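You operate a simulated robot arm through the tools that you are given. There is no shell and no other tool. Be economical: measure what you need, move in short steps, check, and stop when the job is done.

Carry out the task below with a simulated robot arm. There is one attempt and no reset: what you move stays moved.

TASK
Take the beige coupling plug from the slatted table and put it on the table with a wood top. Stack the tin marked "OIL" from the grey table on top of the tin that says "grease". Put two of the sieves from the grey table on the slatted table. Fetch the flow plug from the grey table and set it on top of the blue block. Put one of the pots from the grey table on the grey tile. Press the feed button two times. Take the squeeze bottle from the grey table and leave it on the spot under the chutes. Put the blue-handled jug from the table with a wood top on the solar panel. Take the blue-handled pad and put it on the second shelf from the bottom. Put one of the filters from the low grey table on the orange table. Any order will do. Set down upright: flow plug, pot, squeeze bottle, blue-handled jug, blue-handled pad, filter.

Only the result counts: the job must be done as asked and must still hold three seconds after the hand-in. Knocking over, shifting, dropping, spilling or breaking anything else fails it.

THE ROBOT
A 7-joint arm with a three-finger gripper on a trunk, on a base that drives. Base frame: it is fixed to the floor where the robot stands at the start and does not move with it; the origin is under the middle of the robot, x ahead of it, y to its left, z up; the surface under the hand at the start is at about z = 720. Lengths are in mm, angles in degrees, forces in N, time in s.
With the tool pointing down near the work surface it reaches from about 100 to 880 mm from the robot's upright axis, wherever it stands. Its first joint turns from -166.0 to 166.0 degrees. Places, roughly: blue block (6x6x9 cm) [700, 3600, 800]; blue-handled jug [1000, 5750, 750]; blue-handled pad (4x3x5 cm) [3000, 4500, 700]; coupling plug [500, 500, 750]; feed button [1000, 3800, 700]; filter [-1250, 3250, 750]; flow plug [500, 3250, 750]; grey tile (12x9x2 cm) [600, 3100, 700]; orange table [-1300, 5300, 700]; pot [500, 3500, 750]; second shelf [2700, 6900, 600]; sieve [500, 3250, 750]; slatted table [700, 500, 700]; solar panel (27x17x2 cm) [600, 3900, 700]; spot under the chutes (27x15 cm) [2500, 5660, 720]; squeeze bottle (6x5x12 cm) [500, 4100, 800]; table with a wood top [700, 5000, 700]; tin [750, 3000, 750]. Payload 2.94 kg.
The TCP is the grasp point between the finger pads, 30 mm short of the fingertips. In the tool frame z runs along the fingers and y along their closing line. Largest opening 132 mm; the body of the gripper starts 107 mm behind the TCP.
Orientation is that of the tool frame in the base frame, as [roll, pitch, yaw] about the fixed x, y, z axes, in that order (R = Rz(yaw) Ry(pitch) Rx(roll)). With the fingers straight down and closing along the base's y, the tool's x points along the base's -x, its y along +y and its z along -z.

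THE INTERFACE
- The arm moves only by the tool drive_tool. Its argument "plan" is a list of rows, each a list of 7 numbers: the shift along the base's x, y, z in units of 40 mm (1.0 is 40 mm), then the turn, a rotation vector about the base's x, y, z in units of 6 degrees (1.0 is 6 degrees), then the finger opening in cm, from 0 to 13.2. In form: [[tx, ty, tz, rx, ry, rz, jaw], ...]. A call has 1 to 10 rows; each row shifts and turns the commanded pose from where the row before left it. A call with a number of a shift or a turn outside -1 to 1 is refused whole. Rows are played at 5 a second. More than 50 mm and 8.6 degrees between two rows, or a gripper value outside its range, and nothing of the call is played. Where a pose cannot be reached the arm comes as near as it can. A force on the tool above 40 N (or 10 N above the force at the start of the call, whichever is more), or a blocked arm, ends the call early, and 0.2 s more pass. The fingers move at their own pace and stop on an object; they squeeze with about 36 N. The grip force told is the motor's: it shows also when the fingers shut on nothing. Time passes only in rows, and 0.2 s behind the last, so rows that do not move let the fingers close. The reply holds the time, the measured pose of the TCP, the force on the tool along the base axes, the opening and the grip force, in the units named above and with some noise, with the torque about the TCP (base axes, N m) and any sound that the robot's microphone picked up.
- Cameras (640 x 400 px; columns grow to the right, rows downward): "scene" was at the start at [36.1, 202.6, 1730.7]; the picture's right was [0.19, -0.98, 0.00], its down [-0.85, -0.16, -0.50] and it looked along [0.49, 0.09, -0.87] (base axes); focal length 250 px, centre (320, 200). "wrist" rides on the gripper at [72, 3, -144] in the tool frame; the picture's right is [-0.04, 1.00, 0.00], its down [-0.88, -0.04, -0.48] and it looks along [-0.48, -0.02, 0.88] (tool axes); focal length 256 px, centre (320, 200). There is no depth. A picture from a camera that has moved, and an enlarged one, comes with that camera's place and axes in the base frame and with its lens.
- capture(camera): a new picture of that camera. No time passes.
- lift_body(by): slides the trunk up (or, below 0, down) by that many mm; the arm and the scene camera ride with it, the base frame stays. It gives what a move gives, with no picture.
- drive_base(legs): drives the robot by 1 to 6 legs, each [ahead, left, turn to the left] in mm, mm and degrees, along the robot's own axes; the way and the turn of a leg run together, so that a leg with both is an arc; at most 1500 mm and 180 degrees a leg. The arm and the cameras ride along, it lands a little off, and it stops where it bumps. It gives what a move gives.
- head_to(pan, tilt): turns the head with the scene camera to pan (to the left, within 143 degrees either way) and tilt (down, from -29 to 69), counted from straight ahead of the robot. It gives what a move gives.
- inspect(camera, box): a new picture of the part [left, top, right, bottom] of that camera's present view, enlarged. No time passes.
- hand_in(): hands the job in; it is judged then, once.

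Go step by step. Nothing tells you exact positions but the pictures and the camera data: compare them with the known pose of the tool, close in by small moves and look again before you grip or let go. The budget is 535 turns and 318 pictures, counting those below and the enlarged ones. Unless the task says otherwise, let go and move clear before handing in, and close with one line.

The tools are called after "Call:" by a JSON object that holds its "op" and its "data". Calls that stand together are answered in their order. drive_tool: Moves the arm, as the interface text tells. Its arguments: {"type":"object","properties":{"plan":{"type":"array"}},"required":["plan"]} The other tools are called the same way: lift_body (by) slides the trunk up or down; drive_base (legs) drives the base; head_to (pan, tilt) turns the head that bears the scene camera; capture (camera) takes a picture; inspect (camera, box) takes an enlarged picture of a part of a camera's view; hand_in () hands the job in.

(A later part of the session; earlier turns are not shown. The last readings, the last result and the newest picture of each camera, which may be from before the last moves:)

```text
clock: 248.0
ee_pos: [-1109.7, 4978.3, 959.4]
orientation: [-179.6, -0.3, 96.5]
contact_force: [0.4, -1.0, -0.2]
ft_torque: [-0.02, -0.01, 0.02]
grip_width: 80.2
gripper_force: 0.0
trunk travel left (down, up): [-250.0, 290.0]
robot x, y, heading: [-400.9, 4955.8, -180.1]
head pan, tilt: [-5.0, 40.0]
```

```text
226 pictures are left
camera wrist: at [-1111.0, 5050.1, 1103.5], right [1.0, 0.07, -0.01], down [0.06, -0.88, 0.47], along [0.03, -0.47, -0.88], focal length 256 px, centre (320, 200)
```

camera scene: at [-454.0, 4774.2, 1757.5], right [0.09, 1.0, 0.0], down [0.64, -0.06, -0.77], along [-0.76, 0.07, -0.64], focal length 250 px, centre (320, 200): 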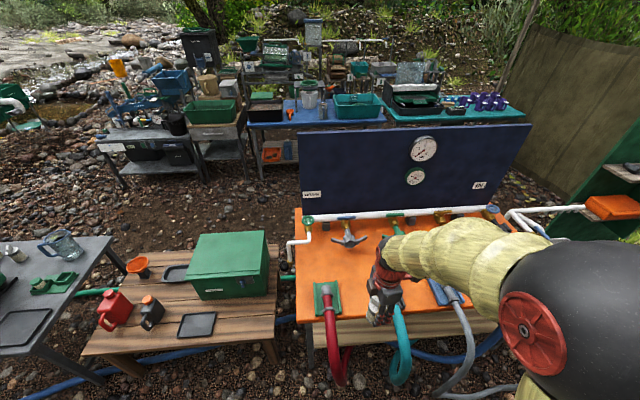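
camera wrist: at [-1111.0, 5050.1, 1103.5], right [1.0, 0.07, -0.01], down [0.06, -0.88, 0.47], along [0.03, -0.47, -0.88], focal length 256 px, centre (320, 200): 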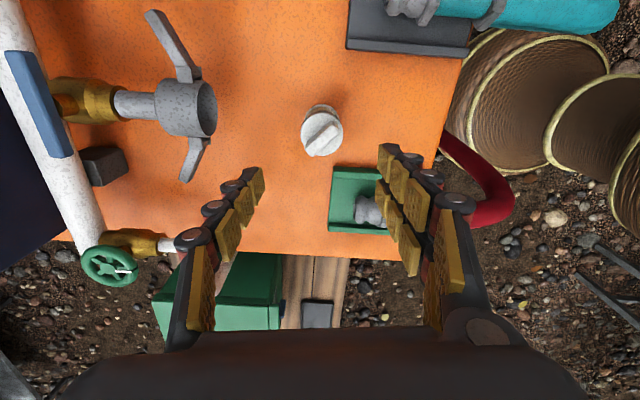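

The filter stands on the orange table. Next, the squeeze bottle: retract, turn around in the lane and go to it.

Call:
{"op": "drive_tool", "data": {"plan": [[0, 0, 0.9, 0, 0, 0, 8], [0, 0, 0.9, 0, 0, 0, 8], [0.97, 0, 0, 0, 0, 0, 8], [0.97, 0, 0, 0, 0, 0, 8], [0.97, 0, 0, 0, 0, 0, 8], [0.97, 0, 0, 0, 0, 0, 8], [0.97, 0, 0, 0, 0, 0, 8], [0.97, 0, 0, 0, 0, 0, 8], [0.97, 0, 0, 0, 0, 0, 8], [0.97, 0, 0, 0, 0, 0, 8]]}}

Call:
{"op": "drive_base", "data": {"legs": [[-180, 0, 0], [0, 0, -90], [0, 0, -90]]}}

```text
clock: 250.2
ee_pos: [-796.3, 4975.9, 1032.4]
orientation: [-179.6, -0.3, 96.5]
contact_force: [-0.3, 0.3, -0.5]
ft_torque: [-0.02, 0.01, 0.04]
grip_width: 80.0
gripper_force: 0.1
trunk travel left (down, up): [-250.0, 290.0]
robot x, y, heading: [-400.1, 4954.1, -180.2]
head pan, tilt: [-5.0, 40.0]
```

```text
clock: 259.4
ee_pos: [177.7, 4930.6, 1032.7]
orientation: [-179.6, -0.3, -84.5]
contact_force: [-0.7, 0.1, -1.1]
ft_torque: [0.01, -0.01, -0.01]
grip_width: 80.0
gripper_force: 0.0
trunk travel left (down, up): [-250.0, 290.0]
robot x, y, heading: [-220.4, 4957.7, -1.2]
head pan, tilt: [-5.0, 40.0]
```

Call:
{"op": "drive_base", "data": {"legs": [[60, -900, 1]]}}

Call:
{"op": "head_to", "data": {"pan": 0, "tilt": 50}}

Call:
{"op": "capture", "data": {"camera": "scene"}}

Call:
{"op": "capture", "data": {"camera": "wrist"}}

```text
clock: 264.1
ee_pos: [227.0, 4044.0, 1033.5]
orientation: [-179.6, -0.4, -84.1]
contact_force: [0.1, -0.1, 1.0]
ft_torque: [-0.01, 0.04, -0.03]
grip_width: 80.1
gripper_force: 0.1
trunk travel left (down, up): [-250.0, 290.0]
robot x, y, heading: [-168.2, 4067.1, -0.5]
head pan, tilt: [-5.0, 40.0]
```

```text
clock: 264.8
ee_pos: [226.5, 4043.7, 1031.5]
orientation: [-179.6, -0.3, -84.1]
contact_force: [0.0, -0.8, -0.9]
ft_torque: [-0.02, -0.05, 0.0]
grip_width: 80.2
gripper_force: 0.1
trunk travel left (down, up): [-250.0, 290.0]
robot x, y, heading: [-169.4, 4066.9, -0.2]
head pan, tilt: [0.0, 50.0]
```

```text
225 pictures are left
camera scene: at [-123.1, 4255.8, 1743.3], right [-0.01, -1.0, 0.0], down [-0.77, 0.01, -0.64], along [0.64, -0.01, -0.77], focal length 250 px, centre (320, 200)
```

scene: 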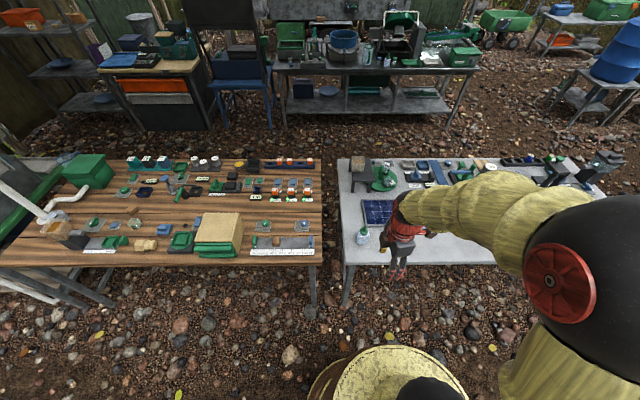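

```text
224 pictures are left
camera wrist: at [230.9, 3972.3, 1175.6], right [-1.0, -0.06, -0.01], down [-0.06, 0.88, 0.47], along [-0.02, 0.47, -0.88], focal length 256 px, centre (320, 200)
```

wrist: 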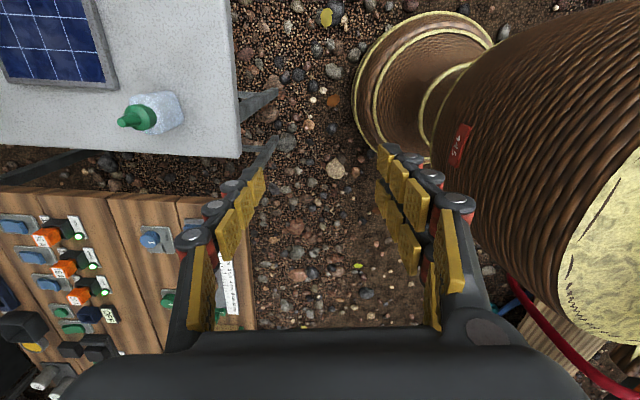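

Call:
{"op": "drive_tool", "data": {"plan": [[0.95, 0.02, 0, 0, 0, 0, 10], [0.95, 0.02, 0, 0, 0, 0, 10], [0.95, 0.02, 0, 0, 0, 0, 10], [0.95, 0.02, 0, 0, 0, 0, 10], [0.95, 0.02, 0, 0, 0, 0, 10], [0.95, 0.02, 0, 0, 0, 0, 10], [0.5, 0.02, 0, 0, 0, 0, 10], [0, 0, -0.8, 0, 0, 0, 10], [0, 0, 0, 0, 0, 0, 10]]}}

Call:
{"op": "capture", "data": {"camera": "wrist"}}

```text
clock: 266.8
ee_pos: [471.8, 4048.0, 997.6]
orientation: [-179.6, -0.3, -84.0]
contact_force: [0.6, -0.4, 1.1]
ft_torque: [-0.03, 0.04, -0.01]
grip_width: 100.2
gripper_force: 0.1
trunk travel left (down, up): [-250.0, 290.0]
robot x, y, heading: [-173.8, 4065.1, -0.5]
head pan, tilt: [0.0, 50.0]
```

```text
223 pictures are left
camera wrist: at [477.2, 3977.8, 1141.9], right [-1.0, -0.06, -0.01], down [-0.06, 0.88, 0.47], along [-0.02, 0.47, -0.88], focal length 256 px, centre (320, 200)
```

wrist: 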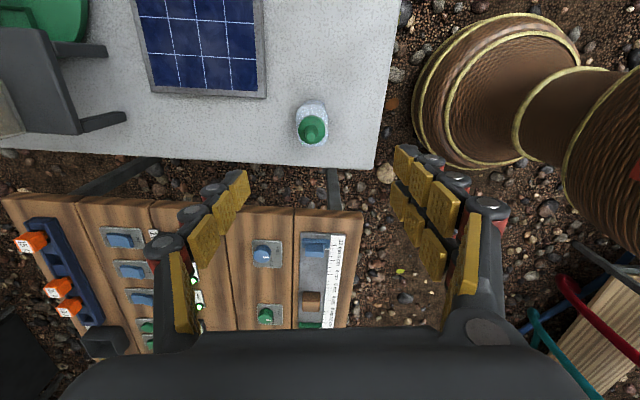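

Call:
{"op": "drive_tool", "data": {"plan": [[0.35, 0.06, -0.9, 0, 0, 0, 10], [0, 0, -0.9, 0, 0, 0, 10], [0, 0, -0.9, 0, 0, 0, 10], [0, 0, 0, 0, 0, 0, 10]]}}

Call:
{"op": "capture", "data": {"camera": "wrist"}}

```text
clock: 267.8
ee_pos: [488.5, 4051.0, 892.4]
orientation: [-179.5, -0.3, -84.0]
contact_force: [0.9, -0.2, 0.0]
ft_torque: [0.0, 0.02, 0.01]
grip_width: 99.8
gripper_force: 0.0
trunk travel left (down, up): [-250.0, 290.0]
robot x, y, heading: [-174.2, 4063.1, -0.4]
head pan, tilt: [0.0, 50.0]
```

```text
222 pictures are left
camera wrist: at [492.9, 3981.0, 1036.2], right [-1.0, -0.06, -0.01], down [-0.06, 0.88, 0.47], along [-0.02, 0.47, -0.88], focal length 256 px, centre (320, 200)
```

wrist: 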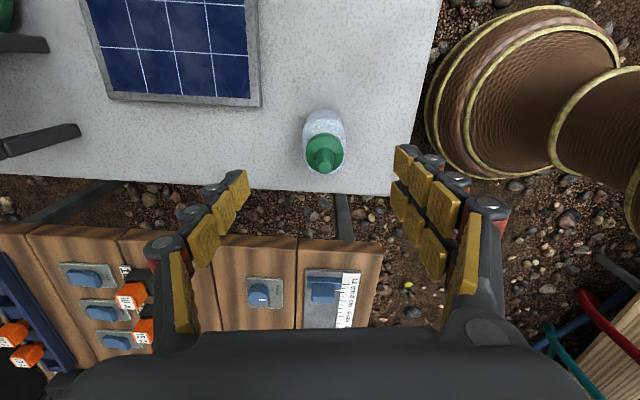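

Call:
{"op": "drive_tool", "data": {"plan": [[0, 0, -0.9, 0, 0, 0, 10], [0, 0, -0.9, 0, 0, 0, 10], [0, 0, -0.9, 0, 0, 0, 10], [0, 0, -0.45, 0, 0, 0, 10], [0, 0, 0, 0, 0, 0, 8], [0, 0, 0, 0, 0, 0, 6], [0, 0, 0, 0, 0, 0, 4], [0, 0, 0, 0, 0, 0, 4]]}}

Call:
{"op": "capture", "data": {"camera": "wrist"}}

```text
clock: 269.6
ee_pos: [490.5, 4051.2, 765.2]
orientation: [-179.6, -0.3, -83.9]
contact_force: [-0.6, 0.2, -0.5]
ft_torque: [0.01, 0.01, 0.03]
grip_width: 44.2
gripper_force: 8.6
trunk travel left (down, up): [-250.0, 290.0]
robot x, y, heading: [-170.3, 4064.0, -0.3]
head pan, tilt: [0.0, 50.0]
```

```text
221 pictures are left
camera wrist: at [494.8, 3980.7, 909.4], right [-1.0, -0.06, -0.01], down [-0.06, 0.88, 0.47], along [-0.02, 0.47, -0.88], focal length 256 px, centre (320, 200)
```

wrist: 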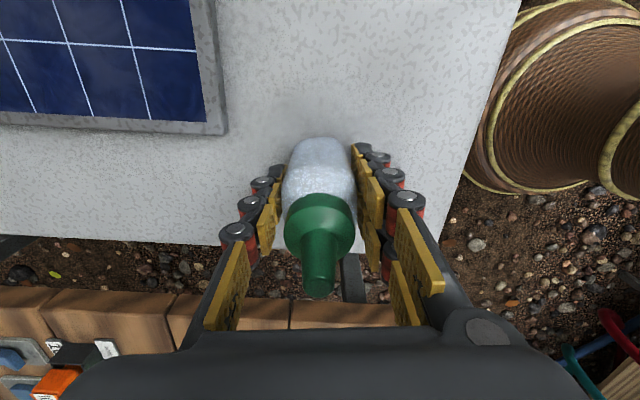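

Call:
{"op": "drive_tool", "data": {"plan": [[0, 0, 0, 0, 0, 0, 3.5], [0, 0, 0, 0, 0, 0, 3.5], [0, 0, 0.3, 0, 0, 0, 3.5], [0, 0, 0.5, 0, 0, 0, 3.5], [0, 0, 0, 0, 0, 0, 3.5]]}}

Call:
{"op": "capture", "data": {"camera": "wrist"}}

```text
clock: 270.8
ee_pos: [488.8, 4052.0, 797.8]
orientation: [-179.6, -0.3, -84.1]
contact_force: [-0.3, -0.2, -2.2]
ft_torque: [0.01, 0.0, 0.02]
grip_width: 43.4
gripper_force: 36.0
trunk travel left (down, up): [-250.0, 290.0]
robot x, y, heading: [-174.0, 4069.2, -0.6]
head pan, tilt: [0.0, 50.0]
```

```text
220 pictures are left
camera wrist: at [493.5, 3980.5, 941.7], right [-1.0, -0.06, -0.01], down [-0.06, 0.88, 0.47], along [-0.02, 0.47, -0.88], focal length 256 px, centre (320, 200)
```

wrist: 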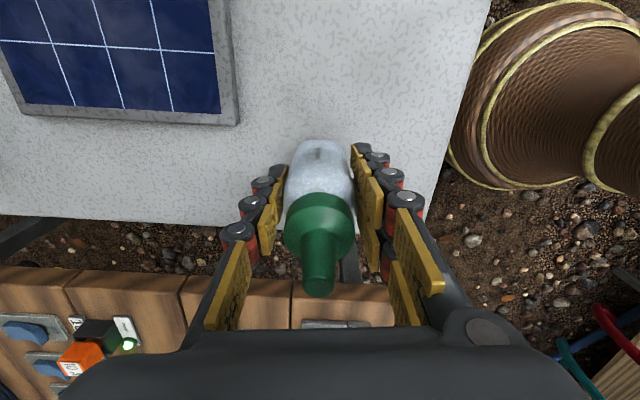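

Bottle held. Lift, retract and drive round the near end of the grey table to the aisle.

Call:
{"op": "drive_tool", "data": {"plan": [[0, 0, 1, 0, 0, 0, 3.5], [0, 0, 1, 0, 0, 0, 3.5], [0, 0, 1, 0, 0, 0, 3.5], [0, 0, 1, 0, 0, 0, 3.5], [0, 0, 1, 0, 0, 0, 3.5], [-0.9, 0, 0.6, 0, 0, 0, 3.5], [-0.9, 0, 0, 0, 0, 0, 3.5], [-0.9, 0, 0, 0, 0, 0, 3.5], [-0.9, 0, 0, 0, 0, 0, 3.5], [-0.9, 0, 0, 0, 0, 0, 3.5]]}}

Call:
{"op": "drive_tool", "data": {"plan": [[-0.9, 0, 0, 0, 0, 0, 3.5], [-0.9, 0, 0, 0, 0, 0, 3.5], [-0.9, 0, 0, 0, 0, 0, 3.5], [0, 0, 0, 0, 0, 0, 3.5]]}}

Call:
{"op": "drive_base", "data": {"legs": [[-60, -1000, 0], [0, -1150, 0]]}}

Call:
{"op": "head_to", "data": {"pan": 0, "tilt": 20}}

Call:
{"op": "capture", "data": {"camera": "scene"}}

```text
clock: 273.0
ee_pos: [308.7, 4051.9, 1022.6]
orientation: [-179.5, -0.3, -84.0]
contact_force: [-0.4, -0.5, -1.4]
ft_torque: [-0.02, -0.01, 0.01]
grip_width: 43.8
gripper_force: 36.2
trunk travel left (down, up): [-250.0, 290.0]
robot x, y, heading: [-174.6, 4065.7, -0.6]
head pan, tilt: [0.0, 50.0]
```

```text
clock: 274.0
ee_pos: [200.0, 4053.0, 1021.2]
orientation: [-179.5, -0.3, -84.0]
contact_force: [0.2, -0.1, -1.8]
ft_torque: [-0.01, 0.0, -0.01]
grip_width: 43.8
gripper_force: 35.7
trunk travel left (down, up): [-250.0, 290.0]
robot x, y, heading: [-173.8, 4065.0, -0.7]
head pan, tilt: [0.0, 50.0]
```

```text
clock: 284.7
ee_pos: [88.0, 1884.9, 1019.9]
orientation: [-179.6, -0.3, -85.3]
contact_force: [1.1, -0.5, -1.9]
ft_torque: [0.0, -0.04, -0.02]
grip_width: 43.8
gripper_force: 36.0
trunk travel left (down, up): [-250.0, 290.0]
robot x, y, heading: [-282.0, 1909.3, -2.0]
head pan, tilt: [0.0, 50.0]
```

```text
clock: 285.6
ee_pos: [88.9, 1885.1, 1020.2]
orientation: [-179.6, -0.4, -85.5]
contact_force: [-0.3, 0.1, -1.7]
ft_torque: [-0.03, 0.0, -0.01]
grip_width: 43.8
gripper_force: 36.1
trunk travel left (down, up): [-250.0, 290.0]
robot x, y, heading: [-286.6, 1909.0, -1.8]
head pan, tilt: [0.0, 20.0]
```

```text
219 pictures are left
camera scene: at [-213.5, 2096.7, 1788.8], right [-0.03, -1.0, 0.0], down [-0.34, 0.01, -0.94], along [0.94, -0.03, -0.34], focal length 250 px, centre (320, 200)
```

scene: 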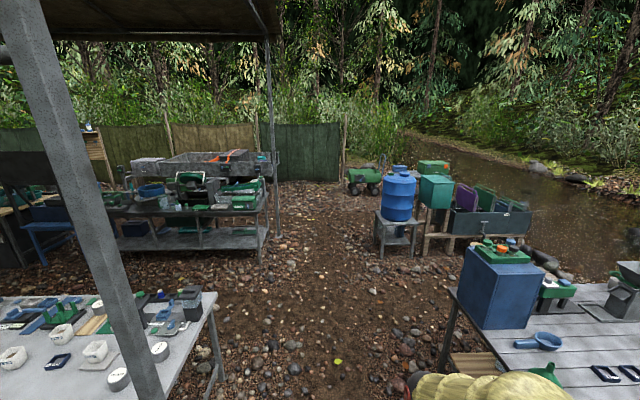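

Call:
{"op": "drive_base", "data": {"legs": [[50, 0, 2], [950, 0, 0], [900, 0, 0]]}}

Call:
{"op": "head_to", "data": {"pan": 70, "tilt": 25}}

Call:
{"op": "capture", "data": {"camera": "scene"}}

```text
clock: 295.6
ee_pos: [2013.7, 1853.6, 1020.8]
orientation: [-179.6, -0.2, -85.2]
contact_force: [0.6, -0.7, -1.3]
ft_torque: [-0.02, -0.02, 0.01]
grip_width: 43.7
gripper_force: 36.4
trunk travel left (down, up): [-250.0, 290.0]
robot x, y, heading: [1638.8, 1876.5, -1.8]
head pan, tilt: [0.0, 20.0]
```

```text
clock: 297.0
ee_pos: [2012.8, 1855.6, 1022.1]
orientation: [-179.7, -0.4, -85.2]
contact_force: [1.0, -0.4, -1.5]
ft_torque: [-0.01, -0.01, 0.0]
grip_width: 43.5
gripper_force: 35.9
trunk travel left (down, up): [-250.0, 290.0]
robot x, y, heading: [1638.8, 1874.0, -1.6]
head pan, tilt: [70.0, 25.0]
```

```text
218 pictures are left
camera scene: at [1650.2, 2152.6, 1780.8], right [0.93, -0.37, 0.0], down [-0.16, -0.39, -0.91], along [0.34, 0.84, -0.42], focal length 250 px, centre (320, 200)
```

scene: 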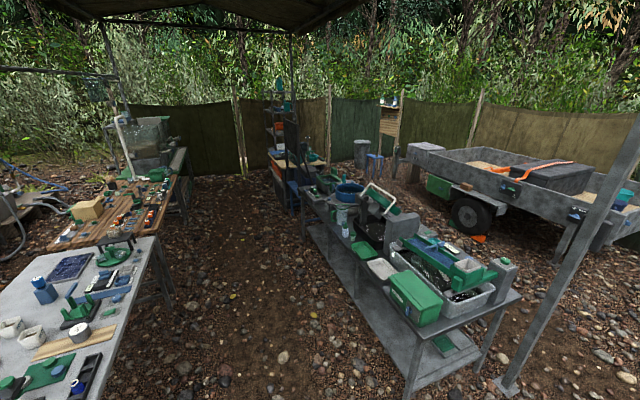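

Call:
{"op": "drive_base", "data": {"legs": [[0, 100, 1.7], [0, 1400, 0], [0, 1000, 0]]}}

Call:
{"op": "head_to", "data": {"pan": 45, "tilt": 30}}

Call:
{"op": "capture", "data": {"camera": "scene"}}

```text
clock: 309.4
ee_pos: [2017.2, 4347.5, 1021.0]
orientation: [-179.6, -0.3, -84.2]
contact_force: [0.2, 0.1, -1.9]
ft_torque: [-0.02, 0.01, 0.0]
grip_width: 43.6
gripper_force: 36.0
trunk travel left (down, up): [-250.0, 290.0]
robot x, y, heading: [1645.8, 4362.3, -0.7]
head pan, tilt: [70.0, 25.0]
```

```text
clock: 310.3
ee_pos: [2017.3, 4349.3, 1020.9]
orientation: [-179.7, -0.3, -84.3]
contact_force: [0.5, 0.7, -1.1]
ft_torque: [-0.02, -0.02, -0.04]
grip_width: 43.9
gripper_force: 36.2
trunk travel left (down, up): [-250.0, 290.0]
robot x, y, heading: [1645.5, 4367.5, -0.5]
head pan, tilt: [45.0, 30.0]
```

```text
217 pictures are left
camera scene: at [1681.2, 4617.2, 1772.8], right [0.7, -0.72, 0.0], down [-0.36, -0.35, -0.87], along [0.62, 0.61, -0.5], focal length 250 px, centre (320, 200)
```

scene: 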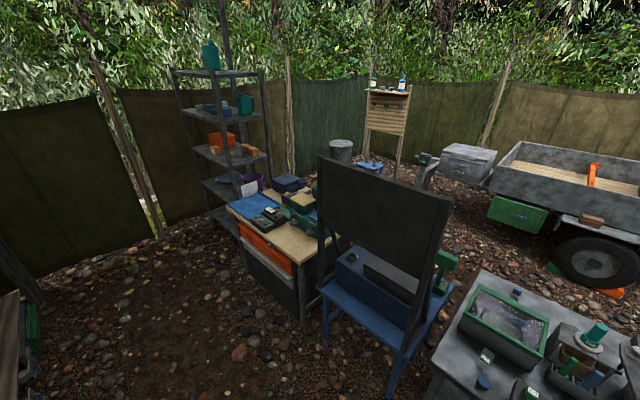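

Call:
{"op": "inspect", "data": {"camera": "scene", "box": [200, 140, 460, 320]}}

Call:
{"op": "inspect", "data": {"camera": "scene", "box": [160, 30, 300, 240]}}

```text
2.22 times, centred on (330, 230) of scene
camera zoom: at [1681.2, 4617.2, 1772.8], right [0.7, -0.72, 0.0], down [-0.36, -0.35, -0.87], along [0.62, 0.61, -0.5], focal length 555 px, centre (298, 133)
```

zoom: 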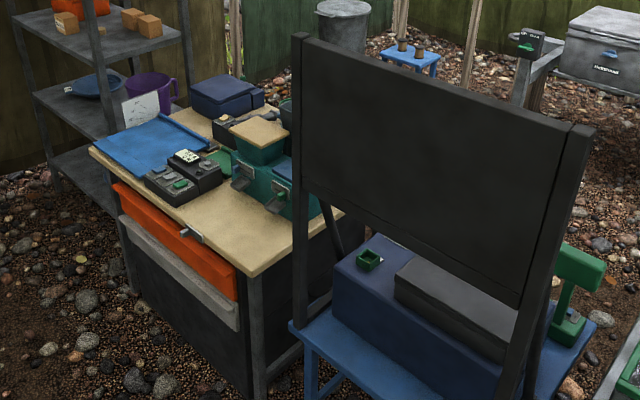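

```text
1.90 times, centred on (230, 135) of scene
camera zoom: at [1681.2, 4617.2, 1772.8], right [0.7, -0.72, 0.0], down [-0.36, -0.35, -0.87], along [0.62, 0.61, -0.5], focal length 476 px, centre (491, 324)
```

zoom: 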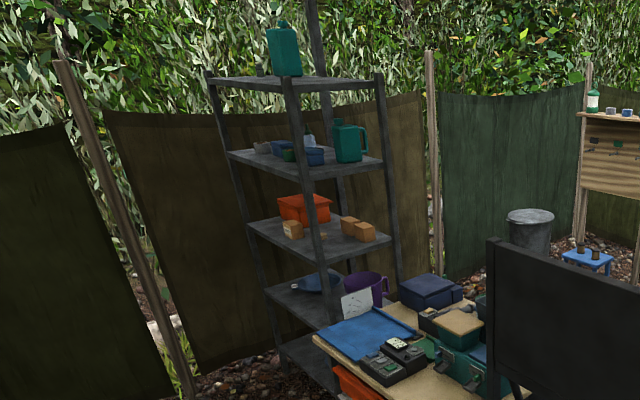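

Call:
{"op": "drive_base", "data": {"legs": [[0, 1200, 0.7]]}}

Call:
{"op": "head_to", "data": {"pan": 0, "tilt": 45}}

Call:
{"op": "capture", "data": {"camera": "scene"}}

```text
clock: 316.4
ee_pos: [2032.4, 5548.1, 1020.0]
orientation: [-179.6, -0.3, -84.3]
contact_force: [0.5, 1.1, -2.3]
ft_torque: [-0.02, 0.01, -0.01]
grip_width: 43.7
gripper_force: 35.7
trunk travel left (down, up): [-250.0, 290.0]
robot x, y, heading: [1663.0, 5564.4, -0.7]
head pan, tilt: [45.0, 30.0]
```

```text
clock: 317.5
ee_pos: [2033.7, 5546.4, 1020.0]
orientation: [-179.7, -0.2, -84.4]
contact_force: [-1.3, 0.3, -1.8]
ft_torque: [-0.04, 0.01, 0.0]
grip_width: 43.7
gripper_force: 35.5
trunk travel left (down, up): [-250.0, 290.0]
robot x, y, heading: [1660.9, 5561.9, -0.7]
head pan, tilt: [0.0, 45.0]
```

```text
214 pictures are left
camera scene: at [1714.3, 5752.8, 1750.2], right [-0.01, -1.0, 0.0], down [-0.71, 0.01, -0.71], along [0.71, -0.01, -0.71], focal length 250 px, centre (320, 200)
```

scene: 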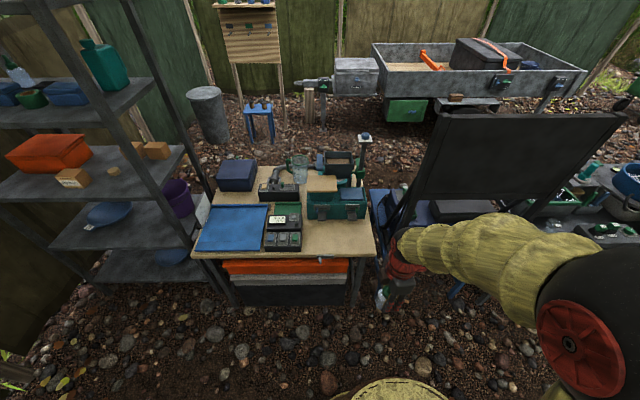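

Call:
{"op": "inspect", "data": {"camera": "scene", "box": [180, 140, 390, 280]}}

Call:
{"op": "inspect", "data": {"camera": "scene", "box": [0, 60, 220, 310]}}

```text
2.86 times, centred on (285, 210) of scene
camera zoom: at [1714.3, 5752.8, 1750.2], right [-0.01, -1.0, 0.0], down [-0.71, 0.01, -0.71], along [0.71, -0.01, -0.71], focal length 714 px, centre (420, 171)
```

zoom: 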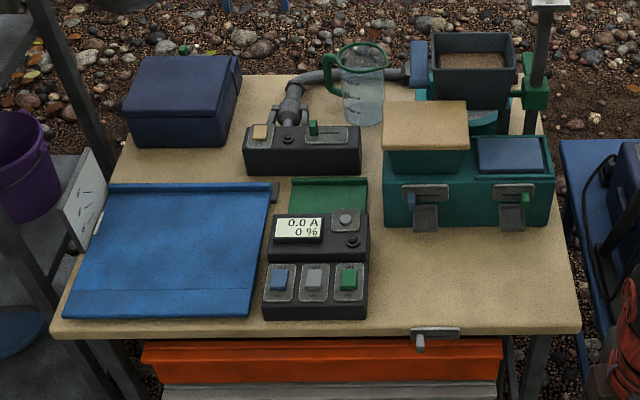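

```text
1.60 times, centred on (110, 185) of scene
camera zoom: at [1714.3, 5752.8, 1750.2], right [-0.01, -1.0, 0.0], down [-0.71, 0.01, -0.71], along [0.71, -0.01, -0.71], focal length 400 px, centre (656, 224)
```

zoom: 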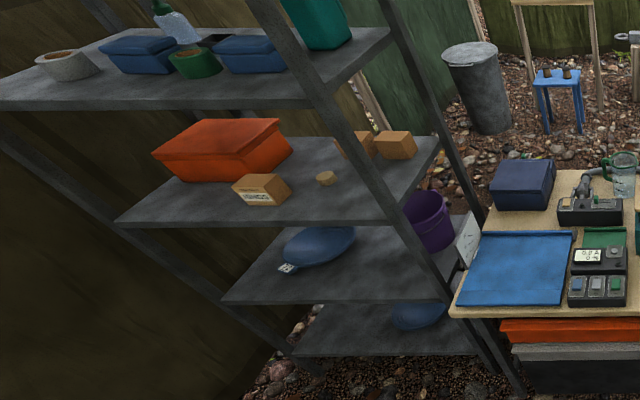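

The chutes are on the teal machine; the spot before them is free around [2490, 5660]. Drive a bit nearer.

Call:
{"op": "drive_base", "data": {"legs": [[140, 60, 0.7]]}}

Call:
{"op": "drive_tool", "data": {"plan": [[0.95, 0.17, 0, 0, 0, 0, 3.5], [0.95, 0.17, 0, 0, 0, 0, 3.5], [0.95, 0.17, 0, 0, 0, 0, 3.5], [0.95, 0.17, 0, 0, 0, 0, 3.5], [0.95, 0.17, 0, 0, 0, 0, 3.5], [0.95, 0.17, 0, 0, 0, 0, 3.5], [0.95, 0.17, 0, 0, 0, 0, 3.5], [0.95, 0.17, 0, 0, 0, 0, 3.5], [0, 0, 0, 0, 0, 0, 3.5]]}}

Call:
{"op": "capture", "data": {"camera": "wrist"}}

Call:
{"op": "inspect", "data": {"camera": "scene", "box": [200, 150, 400, 290]}}

```text
clock: 318.9
ee_pos: [2171.7, 5611.2, 1020.6]
orientation: [-179.6, -0.3, -83.7]
contact_force: [0.2, 0.4, -1.5]
ft_torque: [0.0, 0.01, -0.01]
grip_width: 43.6
gripper_force: 36.2
trunk travel left (down, up): [-250.0, 290.0]
robot x, y, heading: [1798.0, 5625.8, 0.1]
head pan, tilt: [0.0, 45.0]
```

```text
clock: 320.9
ee_pos: [2475.1, 5666.5, 1021.7]
orientation: [-179.5, -0.3, -83.4]
contact_force: [0.1, 0.4, -1.7]
ft_torque: [-0.02, 0.05, 0.01]
grip_width: 43.6
gripper_force: 35.7
trunk travel left (down, up): [-250.0, 290.0]
robot x, y, heading: [1796.7, 5622.1, -0.1]
head pan, tilt: [0.0, 45.0]
```

```text
211 pictures are left
camera wrist: at [2480.2, 5595.5, 1164.3], right [-1.0, -0.07, -0.01], down [-0.06, 0.88, 0.47], along [-0.03, 0.47, -0.88], focal length 256 px, centre (320, 200)
```

wrist: 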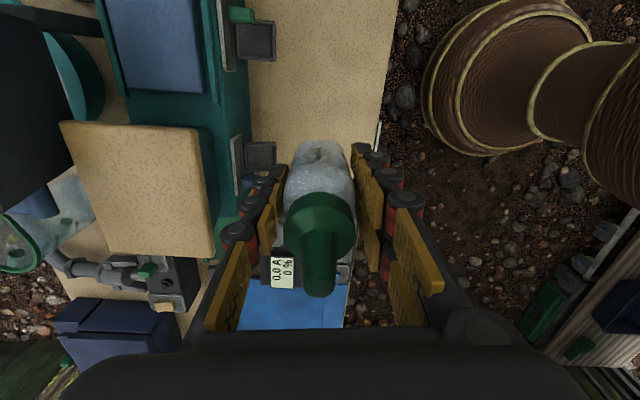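

```text
2.86 times, centred on (300, 220) of scene
camera zoom: at [1850.9, 5813.4, 1750.2], right [0.0, -1.0, 0.0], down [-0.71, 0.0, -0.71], along [0.71, 0.0, -0.71], focal length 714 px, centre (377, 143)
```

zoom: 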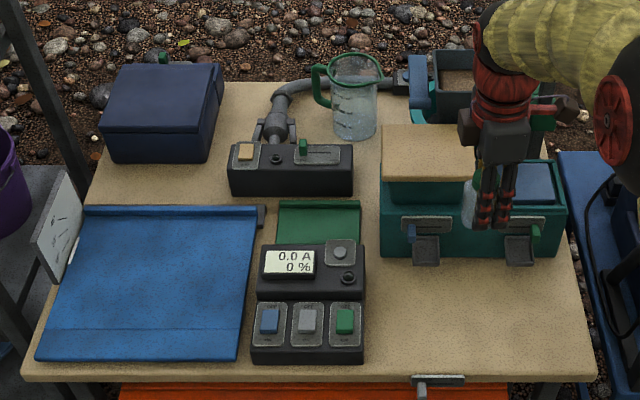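

Call:
{"op": "drive_tool", "data": {"plan": [[0.25, -0.25, 0, 0, 0, 0, 3.5], [0, 0, -1, 0, 0, 0, 3.5], [0, 0, -1, 0, 0, 0, 3.5], [0, 0, -1, 0, 0, 0, 3.5], [0, 0, -1, 0, 0, 0, 3.5], [0, 0, -1, 0, 0, 0, 3.5], [0, 0, -0.8, 0, 0, 0, 3.5], [0, 0, 0, 0, 0, 0, 3.5]]}}

Call:
{"op": "capture", "data": {"camera": "wrist"}}

Call:
{"op": "inspect", "data": {"camera": "scene", "box": [280, 170, 400, 290]}}

```text
clock: 322.7
ee_pos: [2487.0, 5656.2, 789.7]
orientation: [-179.5, -0.3, -83.5]
contact_force: [0.1, -0.2, -1.5]
ft_torque: [-0.02, 0.01, -0.04]
grip_width: 43.7
gripper_force: 36.3
trunk travel left (down, up): [-250.0, 290.0]
robot x, y, heading: [1798.2, 5622.6, -0.1]
head pan, tilt: [0.0, 45.0]
```

```text
209 pictures are left
camera wrist: at [2492.6, 5585.9, 932.5], right [-1.0, -0.07, -0.01], down [-0.06, 0.88, 0.47], along [-0.03, 0.47, -0.88], focal length 256 px, centre (320, 200)
```

wrist: 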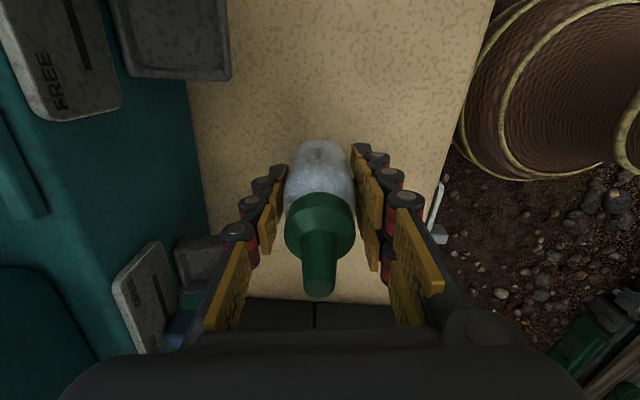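

```text
3.33 times, centred on (340, 230) of scene
camera zoom: at [1851.0, 5813.4, 1750.2], right [0.0, -1.0, 0.0], down [-0.71, 0.0, -0.71], along [0.71, 0.0, -0.71], focal length 833 px, centre (253, 100)
```

zoom: 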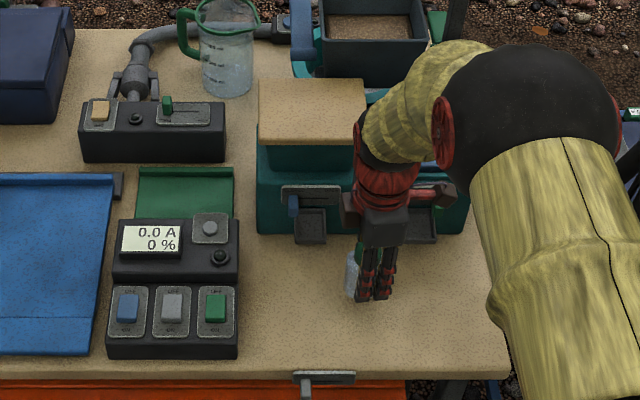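

Call:
{"op": "drive_tool", "data": {"plan": [[0, 0, -0.3, 0, 0, 0, 3.5], [0, 0, -0.15, 0, 0, 0, 3.5], [0, 0, -0.1, 0, 0, 0, 3.5], [0, 0, -0.07, 0, 0, 0, 3.5], [0, 0, 0, 0, 0, 0, 3.5]]}}

```text
clock: 323.9
ee_pos: [2486.6, 5655.9, 765.9]
orientation: [-179.4, -0.3, -83.6]
contact_force: [-3.1, 2.0, 14.3]
ft_torque: [0.27, 0.45, 0.04]
grip_width: 43.9
gripper_force: 36.5
trunk travel left (down, up): [-250.0, 290.0]
robot x, y, heading: [1798.9, 5624.3, -0.0]
head pan, tilt: [0.0, 45.0]
```

Call:
{"op": "drive_tool", "data": {"plan": [[0, 0, 0.03, 0, 0, 0, 4.4], [0, 0, 0, 0, 0, 0, 5], [0, 0, 0, 0, 0, 0, 6], [0, 0, 0, 0, 0, 0, 7], [0, 0, 0, 0, 0, 0, 7], [0, 0, 0.9, 0, 0, 0, 7], [0, 0, 1, 0, 0, 0, 7], [0, 0, 1, 0, 0, 0, 7], [0, 0, 1, 0, 0, 0, 7], [0, 0, 1, 0, 0, 0, 7]]}}

Call:
{"op": "capture", "data": {"camera": "wrist"}}

Call:
{"op": "inspect", "data": {"camera": "scene", "box": [280, 170, 400, 290]}}

```text
clock: 326.1
ee_pos: [2484.2, 5654.9, 963.4]
orientation: [-179.5, -0.3, -83.5]
contact_force: [-0.9, 0.1, -0.4]
ft_torque: [0.0, -0.04, 0.02]
grip_width: 70.0
gripper_force: 0.0
trunk travel left (down, up): [-250.0, 290.0]
robot x, y, heading: [1798.5, 5622.5, 0.1]
head pan, tilt: [0.0, 45.0]
```

```text
207 pictures are left
camera wrist: at [2489.9, 5583.8, 1105.6], right [-1.0, -0.07, -0.01], down [-0.06, 0.88, 0.47], along [-0.03, 0.47, -0.88], focal length 256 px, centre (320, 200)
```

wrist: 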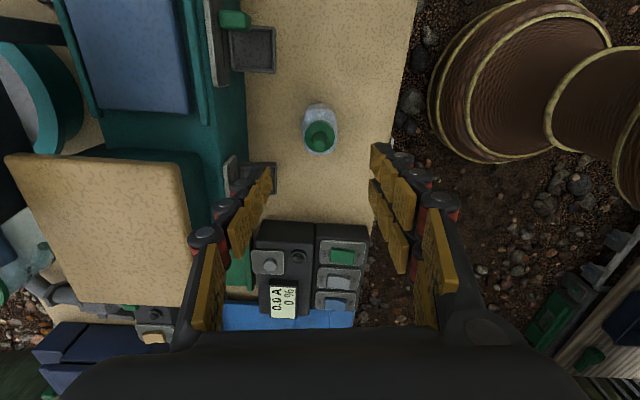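

```text
3.33 times, centred on (340, 230) of scene
camera zoom: at [1850.1, 5813.3, 1750.2], right [0.0, -1.0, 0.0], down [-0.71, 0.0, -0.71], along [0.71, 0.0, -0.71], focal length 833 px, centre (253, 100)
```

zoom: 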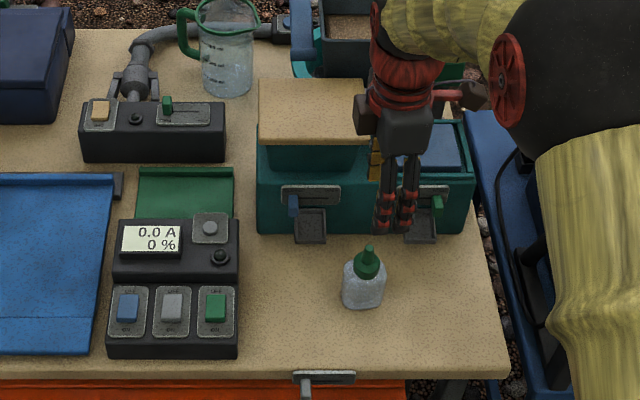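

The bottle stands below the chutes. Next, the blue-handled pad near [3000, 4500]; retract and go look at the bench.

Call:
{"op": "drive_tool", "data": {"plan": [[0, 0, 0.9, 0, 0, 0, 8], [0, 0, 0.7, 0, 0, 0, 8], [-0.97, 0, 0, 0, 0, 0, 8], [-0.97, 0, 0, 0, 0, 0, 8], [-0.97, 0, 0, 0, 0, 0, 8], [-0.97, 0, 0, 0, 0, 0, 8], [-0.97, 0, 0, 0, 0, 0, 8], [-0.97, 0, 0, 0, 0, 0, 8], [-0.97, 0, 0, 0, 0, 0, 8], [-0.97, 0, 0, 0, 0, 0, 8]]}}

Call:
{"op": "drive_base", "data": {"legs": [[-140, 0, 0], [0, -1150, 0]]}}

Call:
{"op": "head_to", "data": {"pan": 0, "tilt": 35}}

Call:
{"op": "capture", "data": {"camera": "scene"}}

```text
clock: 328.3
ee_pos: [2175.5, 5657.4, 1024.5]
orientation: [-179.6, -0.3, -83.5]
contact_force: [0.0, 0.3, 0.8]
ft_torque: [-0.02, 0.0, 0.01]
grip_width: 80.0
gripper_force: 0.1
trunk travel left (down, up): [-250.0, 290.0]
robot x, y, heading: [1799.3, 5624.1, 0.0]
head pan, tilt: [0.0, 45.0]
```

```text
clock: 335.2
ee_pos: [2039.7, 4493.0, 1025.3]
orientation: [-179.6, -0.3, -83.1]
contact_force: [-0.9, -0.3, -0.8]
ft_torque: [0.01, 0.0, 0.03]
grip_width: 79.9
gripper_force: 0.0
trunk travel left (down, up): [-250.0, 290.0]
robot x, y, heading: [1664.6, 4453.6, 0.2]
head pan, tilt: [0.0, 45.0]
```

```text
clock: 335.9
ee_pos: [2038.5, 4492.4, 1026.1]
orientation: [-179.6, -0.2, -83.2]
contact_force: [0.0, -0.1, -0.8]
ft_torque: [-0.01, 0.01, 0.0]
grip_width: 80.0
gripper_force: 0.1
trunk travel left (down, up): [-250.0, 290.0]
robot x, y, heading: [1660.1, 4454.8, 0.4]
head pan, tilt: [0.0, 35.0]
```

```text
205 pictures are left
camera scene: at [1718.7, 4645.8, 1764.9], right [0.01, -1.0, 0.0], down [-0.57, 0.0, -0.82], along [0.82, 0.0, -0.57], focal length 250 px, centre (320, 200)
```

scene: 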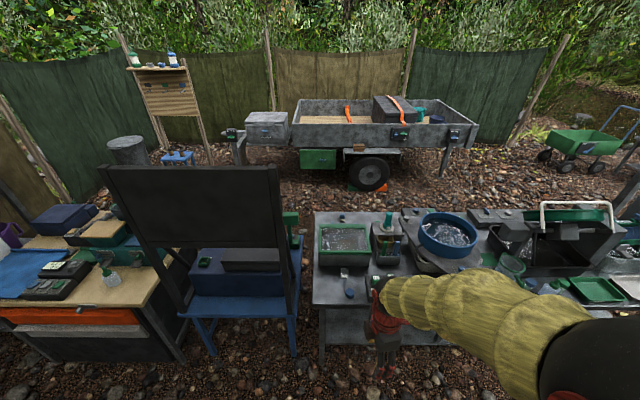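

Call:
{"op": "inspect", "data": {"camera": "scene", "box": [290, 190, 500, 320]}}

```text
3.05 times, centred on (395, 255) of scene
camera zoom: at [1718.7, 4645.8, 1764.9], right [0.01, -1.0, 0.0], down [-0.57, 0.0, -0.82], along [0.82, 0.0, -0.57], focal length 762 px, centre (91, 32)
```

zoom: 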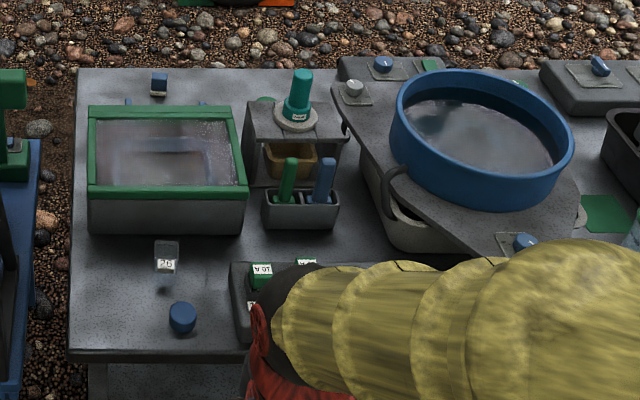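

Call:
{"op": "inspect", "data": {"camera": "scene", "box": [305, 200, 375, 250]}}

Call:
{"op": "inspect", "data": {"camera": "scene", "box": [270, 200, 410, 340]}}

```text
8.00 times, centred on (340, 225) of scene
camera zoom: at [1718.7, 4645.8, 1764.9], right [0.01, -1.0, 0.0], down [-0.57, 0.0, -0.82], along [0.82, 0.0, -0.57], focal length 1999 px, centre (160, 0)
```

zoom: 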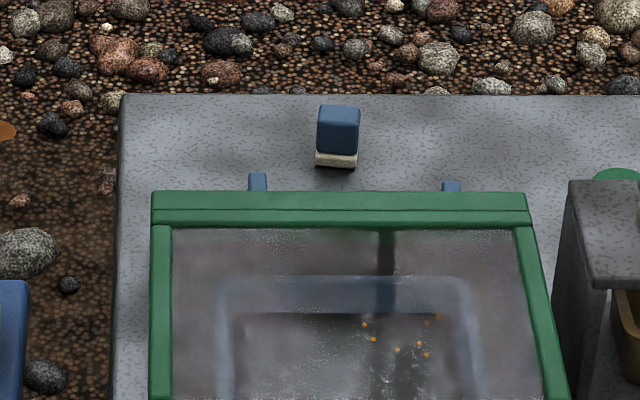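

```text
2.86 times, centred on (340, 270) of scene
camera zoom: at [1718.7, 4645.8, 1764.9], right [0.01, -1.0, 0.0], down [-0.57, 0.0, -0.82], along [0.82, 0.0, -0.57], focal length 714 px, centre (263, 0)
```

zoom: 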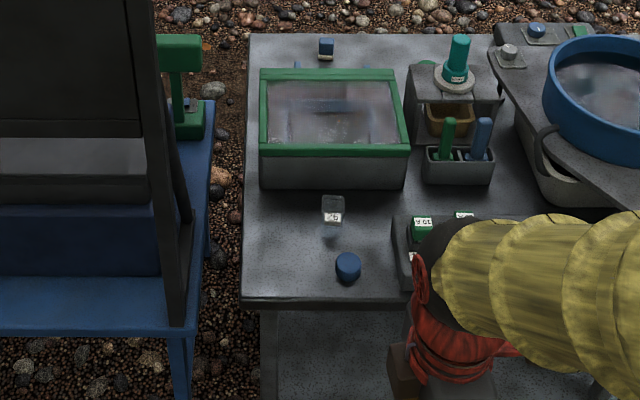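

The pad sits behind a glass box at the bench's back edge, best reached from behind the bench later. First I'll do the aisle-side jobs on the grey and wood tables: turn to face -x.

Call:
{"op": "drive_base", "data": {"legs": [[0, 0, 90], [0, 0, 89.6]]}}

Call:
{"op": "head_to", "data": {"pan": 0, "tilt": 40}}

Call:
{"op": "capture", "data": {"camera": "scene"}}

```text
clock: 343.9
ee_pos: [1282.1, 4432.7, 1025.9]
orientation: [-179.7, -0.3, 94.7]
contact_force: [-0.7, -0.7, 0.4]
ft_torque: [-0.04, 0.0, 0.0]
grip_width: 80.1
gripper_force: 0.0
trunk travel left (down, up): [-250.0, 290.0]
robot x, y, heading: [1662.6, 4452.7, 178.3]
head pan, tilt: [0.0, 35.0]
```

```text
clock: 344.5
ee_pos: [1282.8, 4432.9, 1024.9]
orientation: [-179.7, -0.3, 94.7]
contact_force: [-0.7, -0.5, 0.0]
ft_torque: [0.01, 0.02, -0.01]
grip_width: 80.3
gripper_force: 0.1
trunk travel left (down, up): [-250.0, 290.0]
robot x, y, heading: [1660.1, 4458.3, 178.5]
head pan, tilt: [0.0, 40.0]
```

```text
201 pictures are left
camera scene: at [1600.2, 4267.1, 1757.5], right [0.03, 1.0, 0.0], down [0.64, -0.02, -0.77], along [-0.77, 0.02, -0.64], focal length 250 px, centre (320, 200)
```

scene: 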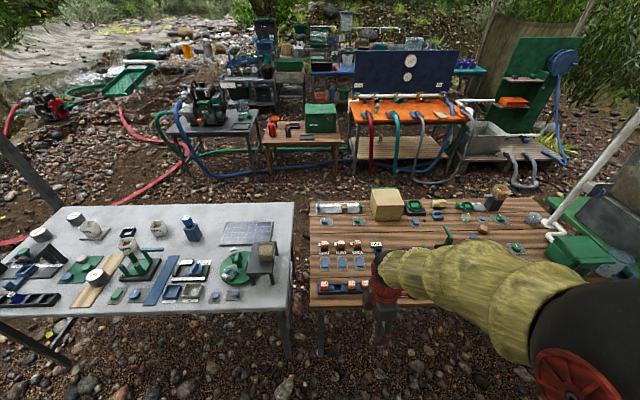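

Call:
{"op": "inspect", "data": {"camera": "scene", "box": [110, 200, 310, 320]}}

```text
3.20 times, centred on (210, 260) of scene
camera zoom: at [1600.2, 4267.1, 1757.5], right [0.03, 1.0, 0.0], down [0.64, -0.02, -0.77], along [-0.77, 0.02, -0.64], focal length 800 px, centre (672, 8)
```

zoom: 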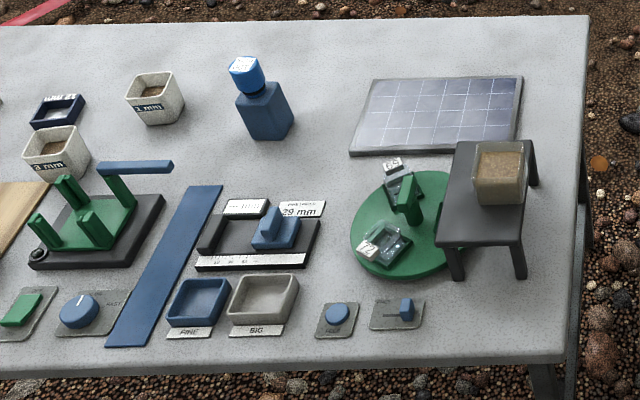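

The feed button should be the blue round one near [1010, 3823]. Driving over to it for a closer look.

Call:
{"op": "drive_base", "data": {"legs": [[60, 600, 1.5]]}}

Call:
{"op": "drive_tool", "data": {"plan": [[-0.9, 0, 0, 0, 0, 0, 5], [-0.9, 0, 0, 0, 0, 0, 3], [-0.9, 0, 0, 0, 0, 0, 0], [-0.9, 0, 0, 0, 0, 0, 0], [-0.5, 0, -0.5, 0, 0, 0, 0], [0, 0, 0, 0, 0, 0, 0]]}}

Call:
{"op": "capture", "data": {"camera": "wrist"}}

```text
clock: 347.9
ee_pos: [1213.0, 3822.3, 1025.7]
orientation: [-179.6, -0.3, 96.2]
contact_force: [-0.1, -0.3, -0.3]
ft_torque: [0.05, -0.05, -0.02]
grip_width: 80.2
gripper_force: 0.0
trunk travel left (down, up): [-250.0, 290.0]
robot x, y, heading: [1589.0, 3856.2, 179.6]
head pan, tilt: [0.0, 40.0]
```

```text
clock: 349.3
ee_pos: [1046.5, 3822.0, 1003.4]
orientation: [-179.6, -0.3, 96.2]
contact_force: [0.1, -0.3, 0.6]
ft_torque: [0.02, 0.03, 0.0]
grip_width: 0.0
gripper_force: 13.3
trunk travel left (down, up): [-250.0, 290.0]
robot x, y, heading: [1588.6, 3855.0, 179.7]
head pan, tilt: [0.0, 40.0]
```

```text
199 pictures are left
camera wrist: at [1044.7, 3894.5, 1148.4], right [1.0, 0.07, -0.01], down [0.06, -0.88, 0.47], along [0.02, -0.47, -0.88], focal length 256 px, centre (320, 200)
```

wrist: 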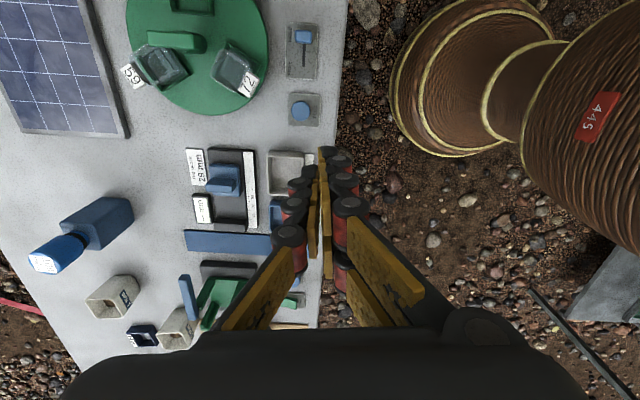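

Call:
{"op": "inspect", "data": {"camera": "wrist", "box": [260, 10, 340, 140]}}

```text
3.08 times, centred on (300, 75) of wrist
camera zoom: at [1044.7, 3894.5, 1148.4], right [1.0, 0.07, -0.01], down [0.06, -0.88, 0.47], along [0.02, -0.47, -0.88], focal length 788 px, centre (382, 585)
```

zoom: 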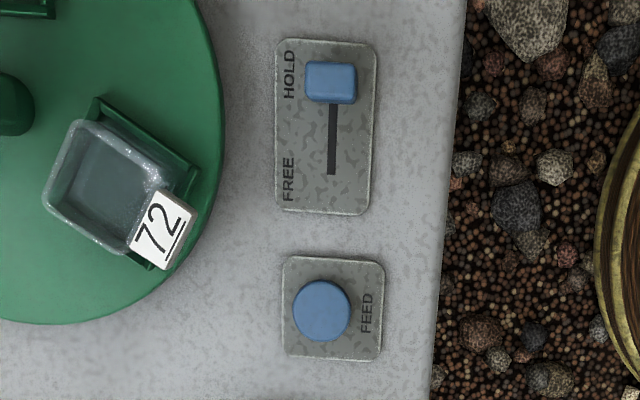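

It is labelled FEED. Position closed fingertips over it and go down.

Call:
{"op": "drive_tool", "data": {"plan": [[-0.78, 0.18, 0, 0, 0, 0, 0], [0, 0, -0.95, 0, 0, 0, 0], [0, 0, -0.95, 0, 0, 0, 0], [0, 0, -0.95, 0, 0, 0, 0], [0, 0, -0.95, 0, 0, 0, 0], [0, 0, 0, 0, 0, 0, 0]]}}

Call:
{"op": "capture", "data": {"camera": "wrist"}}

Call:
{"op": "capture", "data": {"camera": "scene"}}

```text
clock: 350.7
ee_pos: [1017.1, 3830.3, 854.1]
orientation: [-179.7, -0.3, 96.1]
contact_force: [-0.2, -0.6, -0.8]
ft_torque: [-0.01, -0.01, 0.02]
grip_width: 0.0
gripper_force: 28.0
trunk travel left (down, up): [-250.0, 290.0]
robot x, y, heading: [1591.4, 3853.6, 179.6]
head pan, tilt: [0.0, 40.0]
```

```text
197 pictures are left
camera wrist: at [1014.6, 3902.6, 996.9], right [1.0, 0.07, -0.01], down [0.06, -0.88, 0.47], along [0.02, -0.47, -0.88], focal length 256 px, centre (320, 200)
```

wrist: 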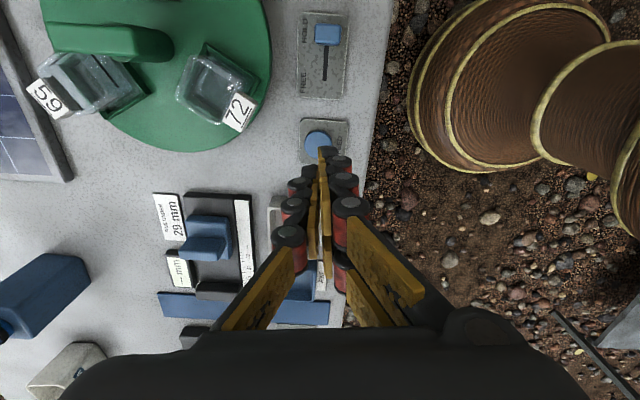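

```text
196 pictures are left
camera scene: at [1533.8, 3665.6, 1757.5], right [0.0, 1.0, 0.0], down [0.64, 0.0, -0.77], along [-0.77, 0.0, -0.64], focal length 250 px, centre (320, 200)
```

scene: 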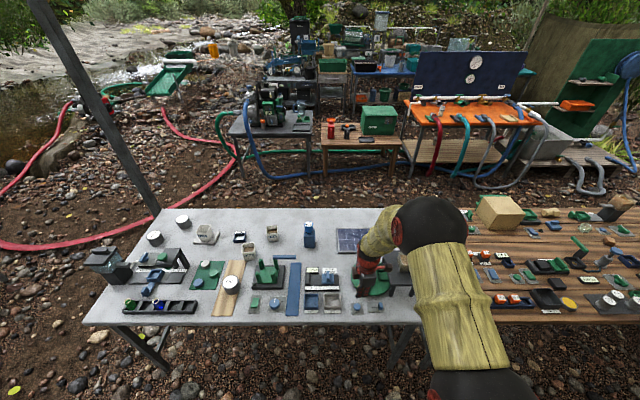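

Call:
{"op": "drive_tool", "data": {"plan": [[-0.05, 0.08, -0.9, 0, 0, 0, 0], [0, 0, -0.9, 0, 0, 0, 0], [0, 0, 0, 0, 0, 0, 0]]}}

Call:
{"op": "capture", "data": {"camera": "wrist"}}

Call:
{"op": "inspect", "data": {"camera": "scene", "box": [290, 240, 430, 330]}}

```text
clock: 351.5
ee_pos: [1015.6, 3832.1, 781.7]
orientation: [-179.6, -0.3, 96.2]
contact_force: [-0.2, -0.4, 0.4]
ft_torque: [0.01, 0.0, 0.01]
grip_width: 0.0
gripper_force: 28.7
trunk travel left (down, up): [-250.0, 290.0]
robot x, y, heading: [1590.1, 3856.2, 179.6]
head pan, tilt: [0.0, 40.0]
```

```text
195 pictures are left
camera wrist: at [1012.8, 3904.8, 924.8], right [1.0, 0.07, -0.01], down [0.06, -0.88, 0.47], along [0.02, -0.47, -0.88], focal length 256 px, centre (320, 200)
```

wrist: 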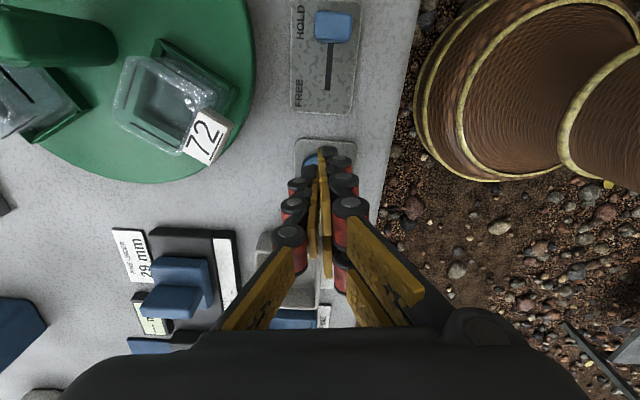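

```text
4.44 times, centred on (360, 285) of scene
camera zoom: at [1534.0, 3665.6, 1757.5], right [0.0, 1.0, 0.0], down [0.64, 0.0, -0.77], along [-0.77, 0.0, -0.64], focal length 1111 px, centre (142, -178)
```

zoom: 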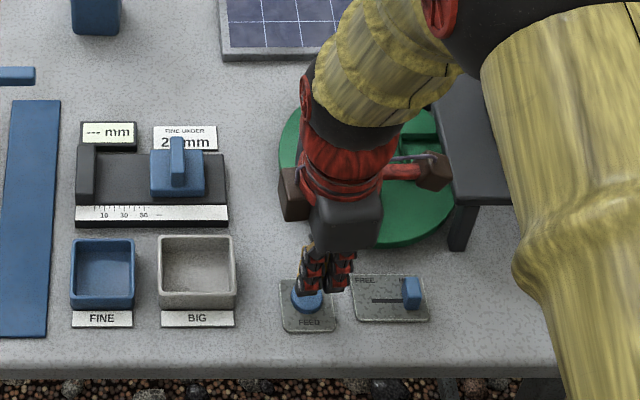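

Call:
{"op": "drive_tool", "data": {"plan": [[-0.08, -0.15, 0, 0, 0, 0, 0], [0, 0, -0.2, 0, 0, 0, 0], [0, 0, -0.1, 0, 0, 0, 0], [0, 0, 0, 0, 0, 0, 0]]}}

Call:
{"op": "inspect", "data": {"camera": "scene", "box": [330, 285, 390, 325]}}

```text
clock: 352.5
ee_pos: [1010.5, 3828.5, 770.0]
orientation: [-179.7, -0.3, 96.2]
contact_force: [0.4, 0.0, 0.1]
ft_torque: [-0.02, -0.01, 0.0]
grip_width: 0.1
gripper_force: 28.4
trunk travel left (down, up): [-250.0, 290.0]
robot x, y, heading: [1589.3, 3852.9, 179.7]
head pan, tilt: [0.0, 40.0]
```

```text
10.00 times, centred on (360, 305) of scene
camera zoom: at [1534.0, 3665.6, 1757.4], right [0.0, 1.0, 0.0], down [0.64, 0.0, -0.77], along [-0.77, 0.0, -0.64], focal length 2499 px, centre (-80, -850)
```

zoom: 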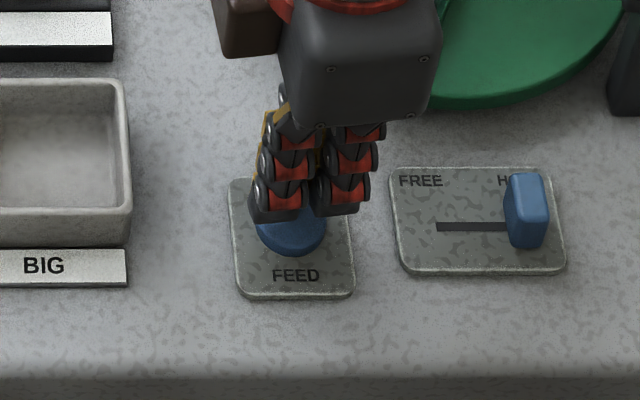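

Call:
{"op": "drive_tool", "data": {"plan": [[0.15, -0.15, 0, 0, 0, 0, 0], [0, 0, -0.1, 0, 0, 0, 0], [0, 0, -0.1, 0, 0, 0, 0], [0, 0, 0, 0, 0, 0, 0]]}}

Call:
{"op": "inspect", "data": {"camera": "scene", "box": [330, 285, 390, 325]}}

```text
clock: 353.5
ee_pos: [1018.8, 3821.4, 761.0]
orientation: [-179.6, -0.3, 96.2]
contact_force: [-0.5, -0.9, 0.3]
ft_torque: [0.0, -0.01, 0.05]
grip_width: 0.0
gripper_force: 28.9
trunk travel left (down, up): [-250.0, 290.0]
robot x, y, heading: [1588.9, 3852.9, 179.5]
head pan, tilt: [0.0, 40.0]
```

```text
10.00 times, centred on (360, 305) of scene
camera zoom: at [1534.1, 3665.6, 1757.4], right [0.0, 1.0, 0.0], down [0.64, 0.0, -0.77], along [-0.77, 0.0, -0.64], focal length 2499 px, centre (-80, -850)
```

zoom: 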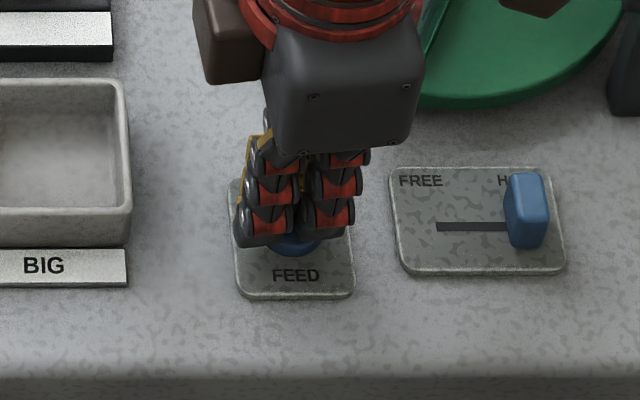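

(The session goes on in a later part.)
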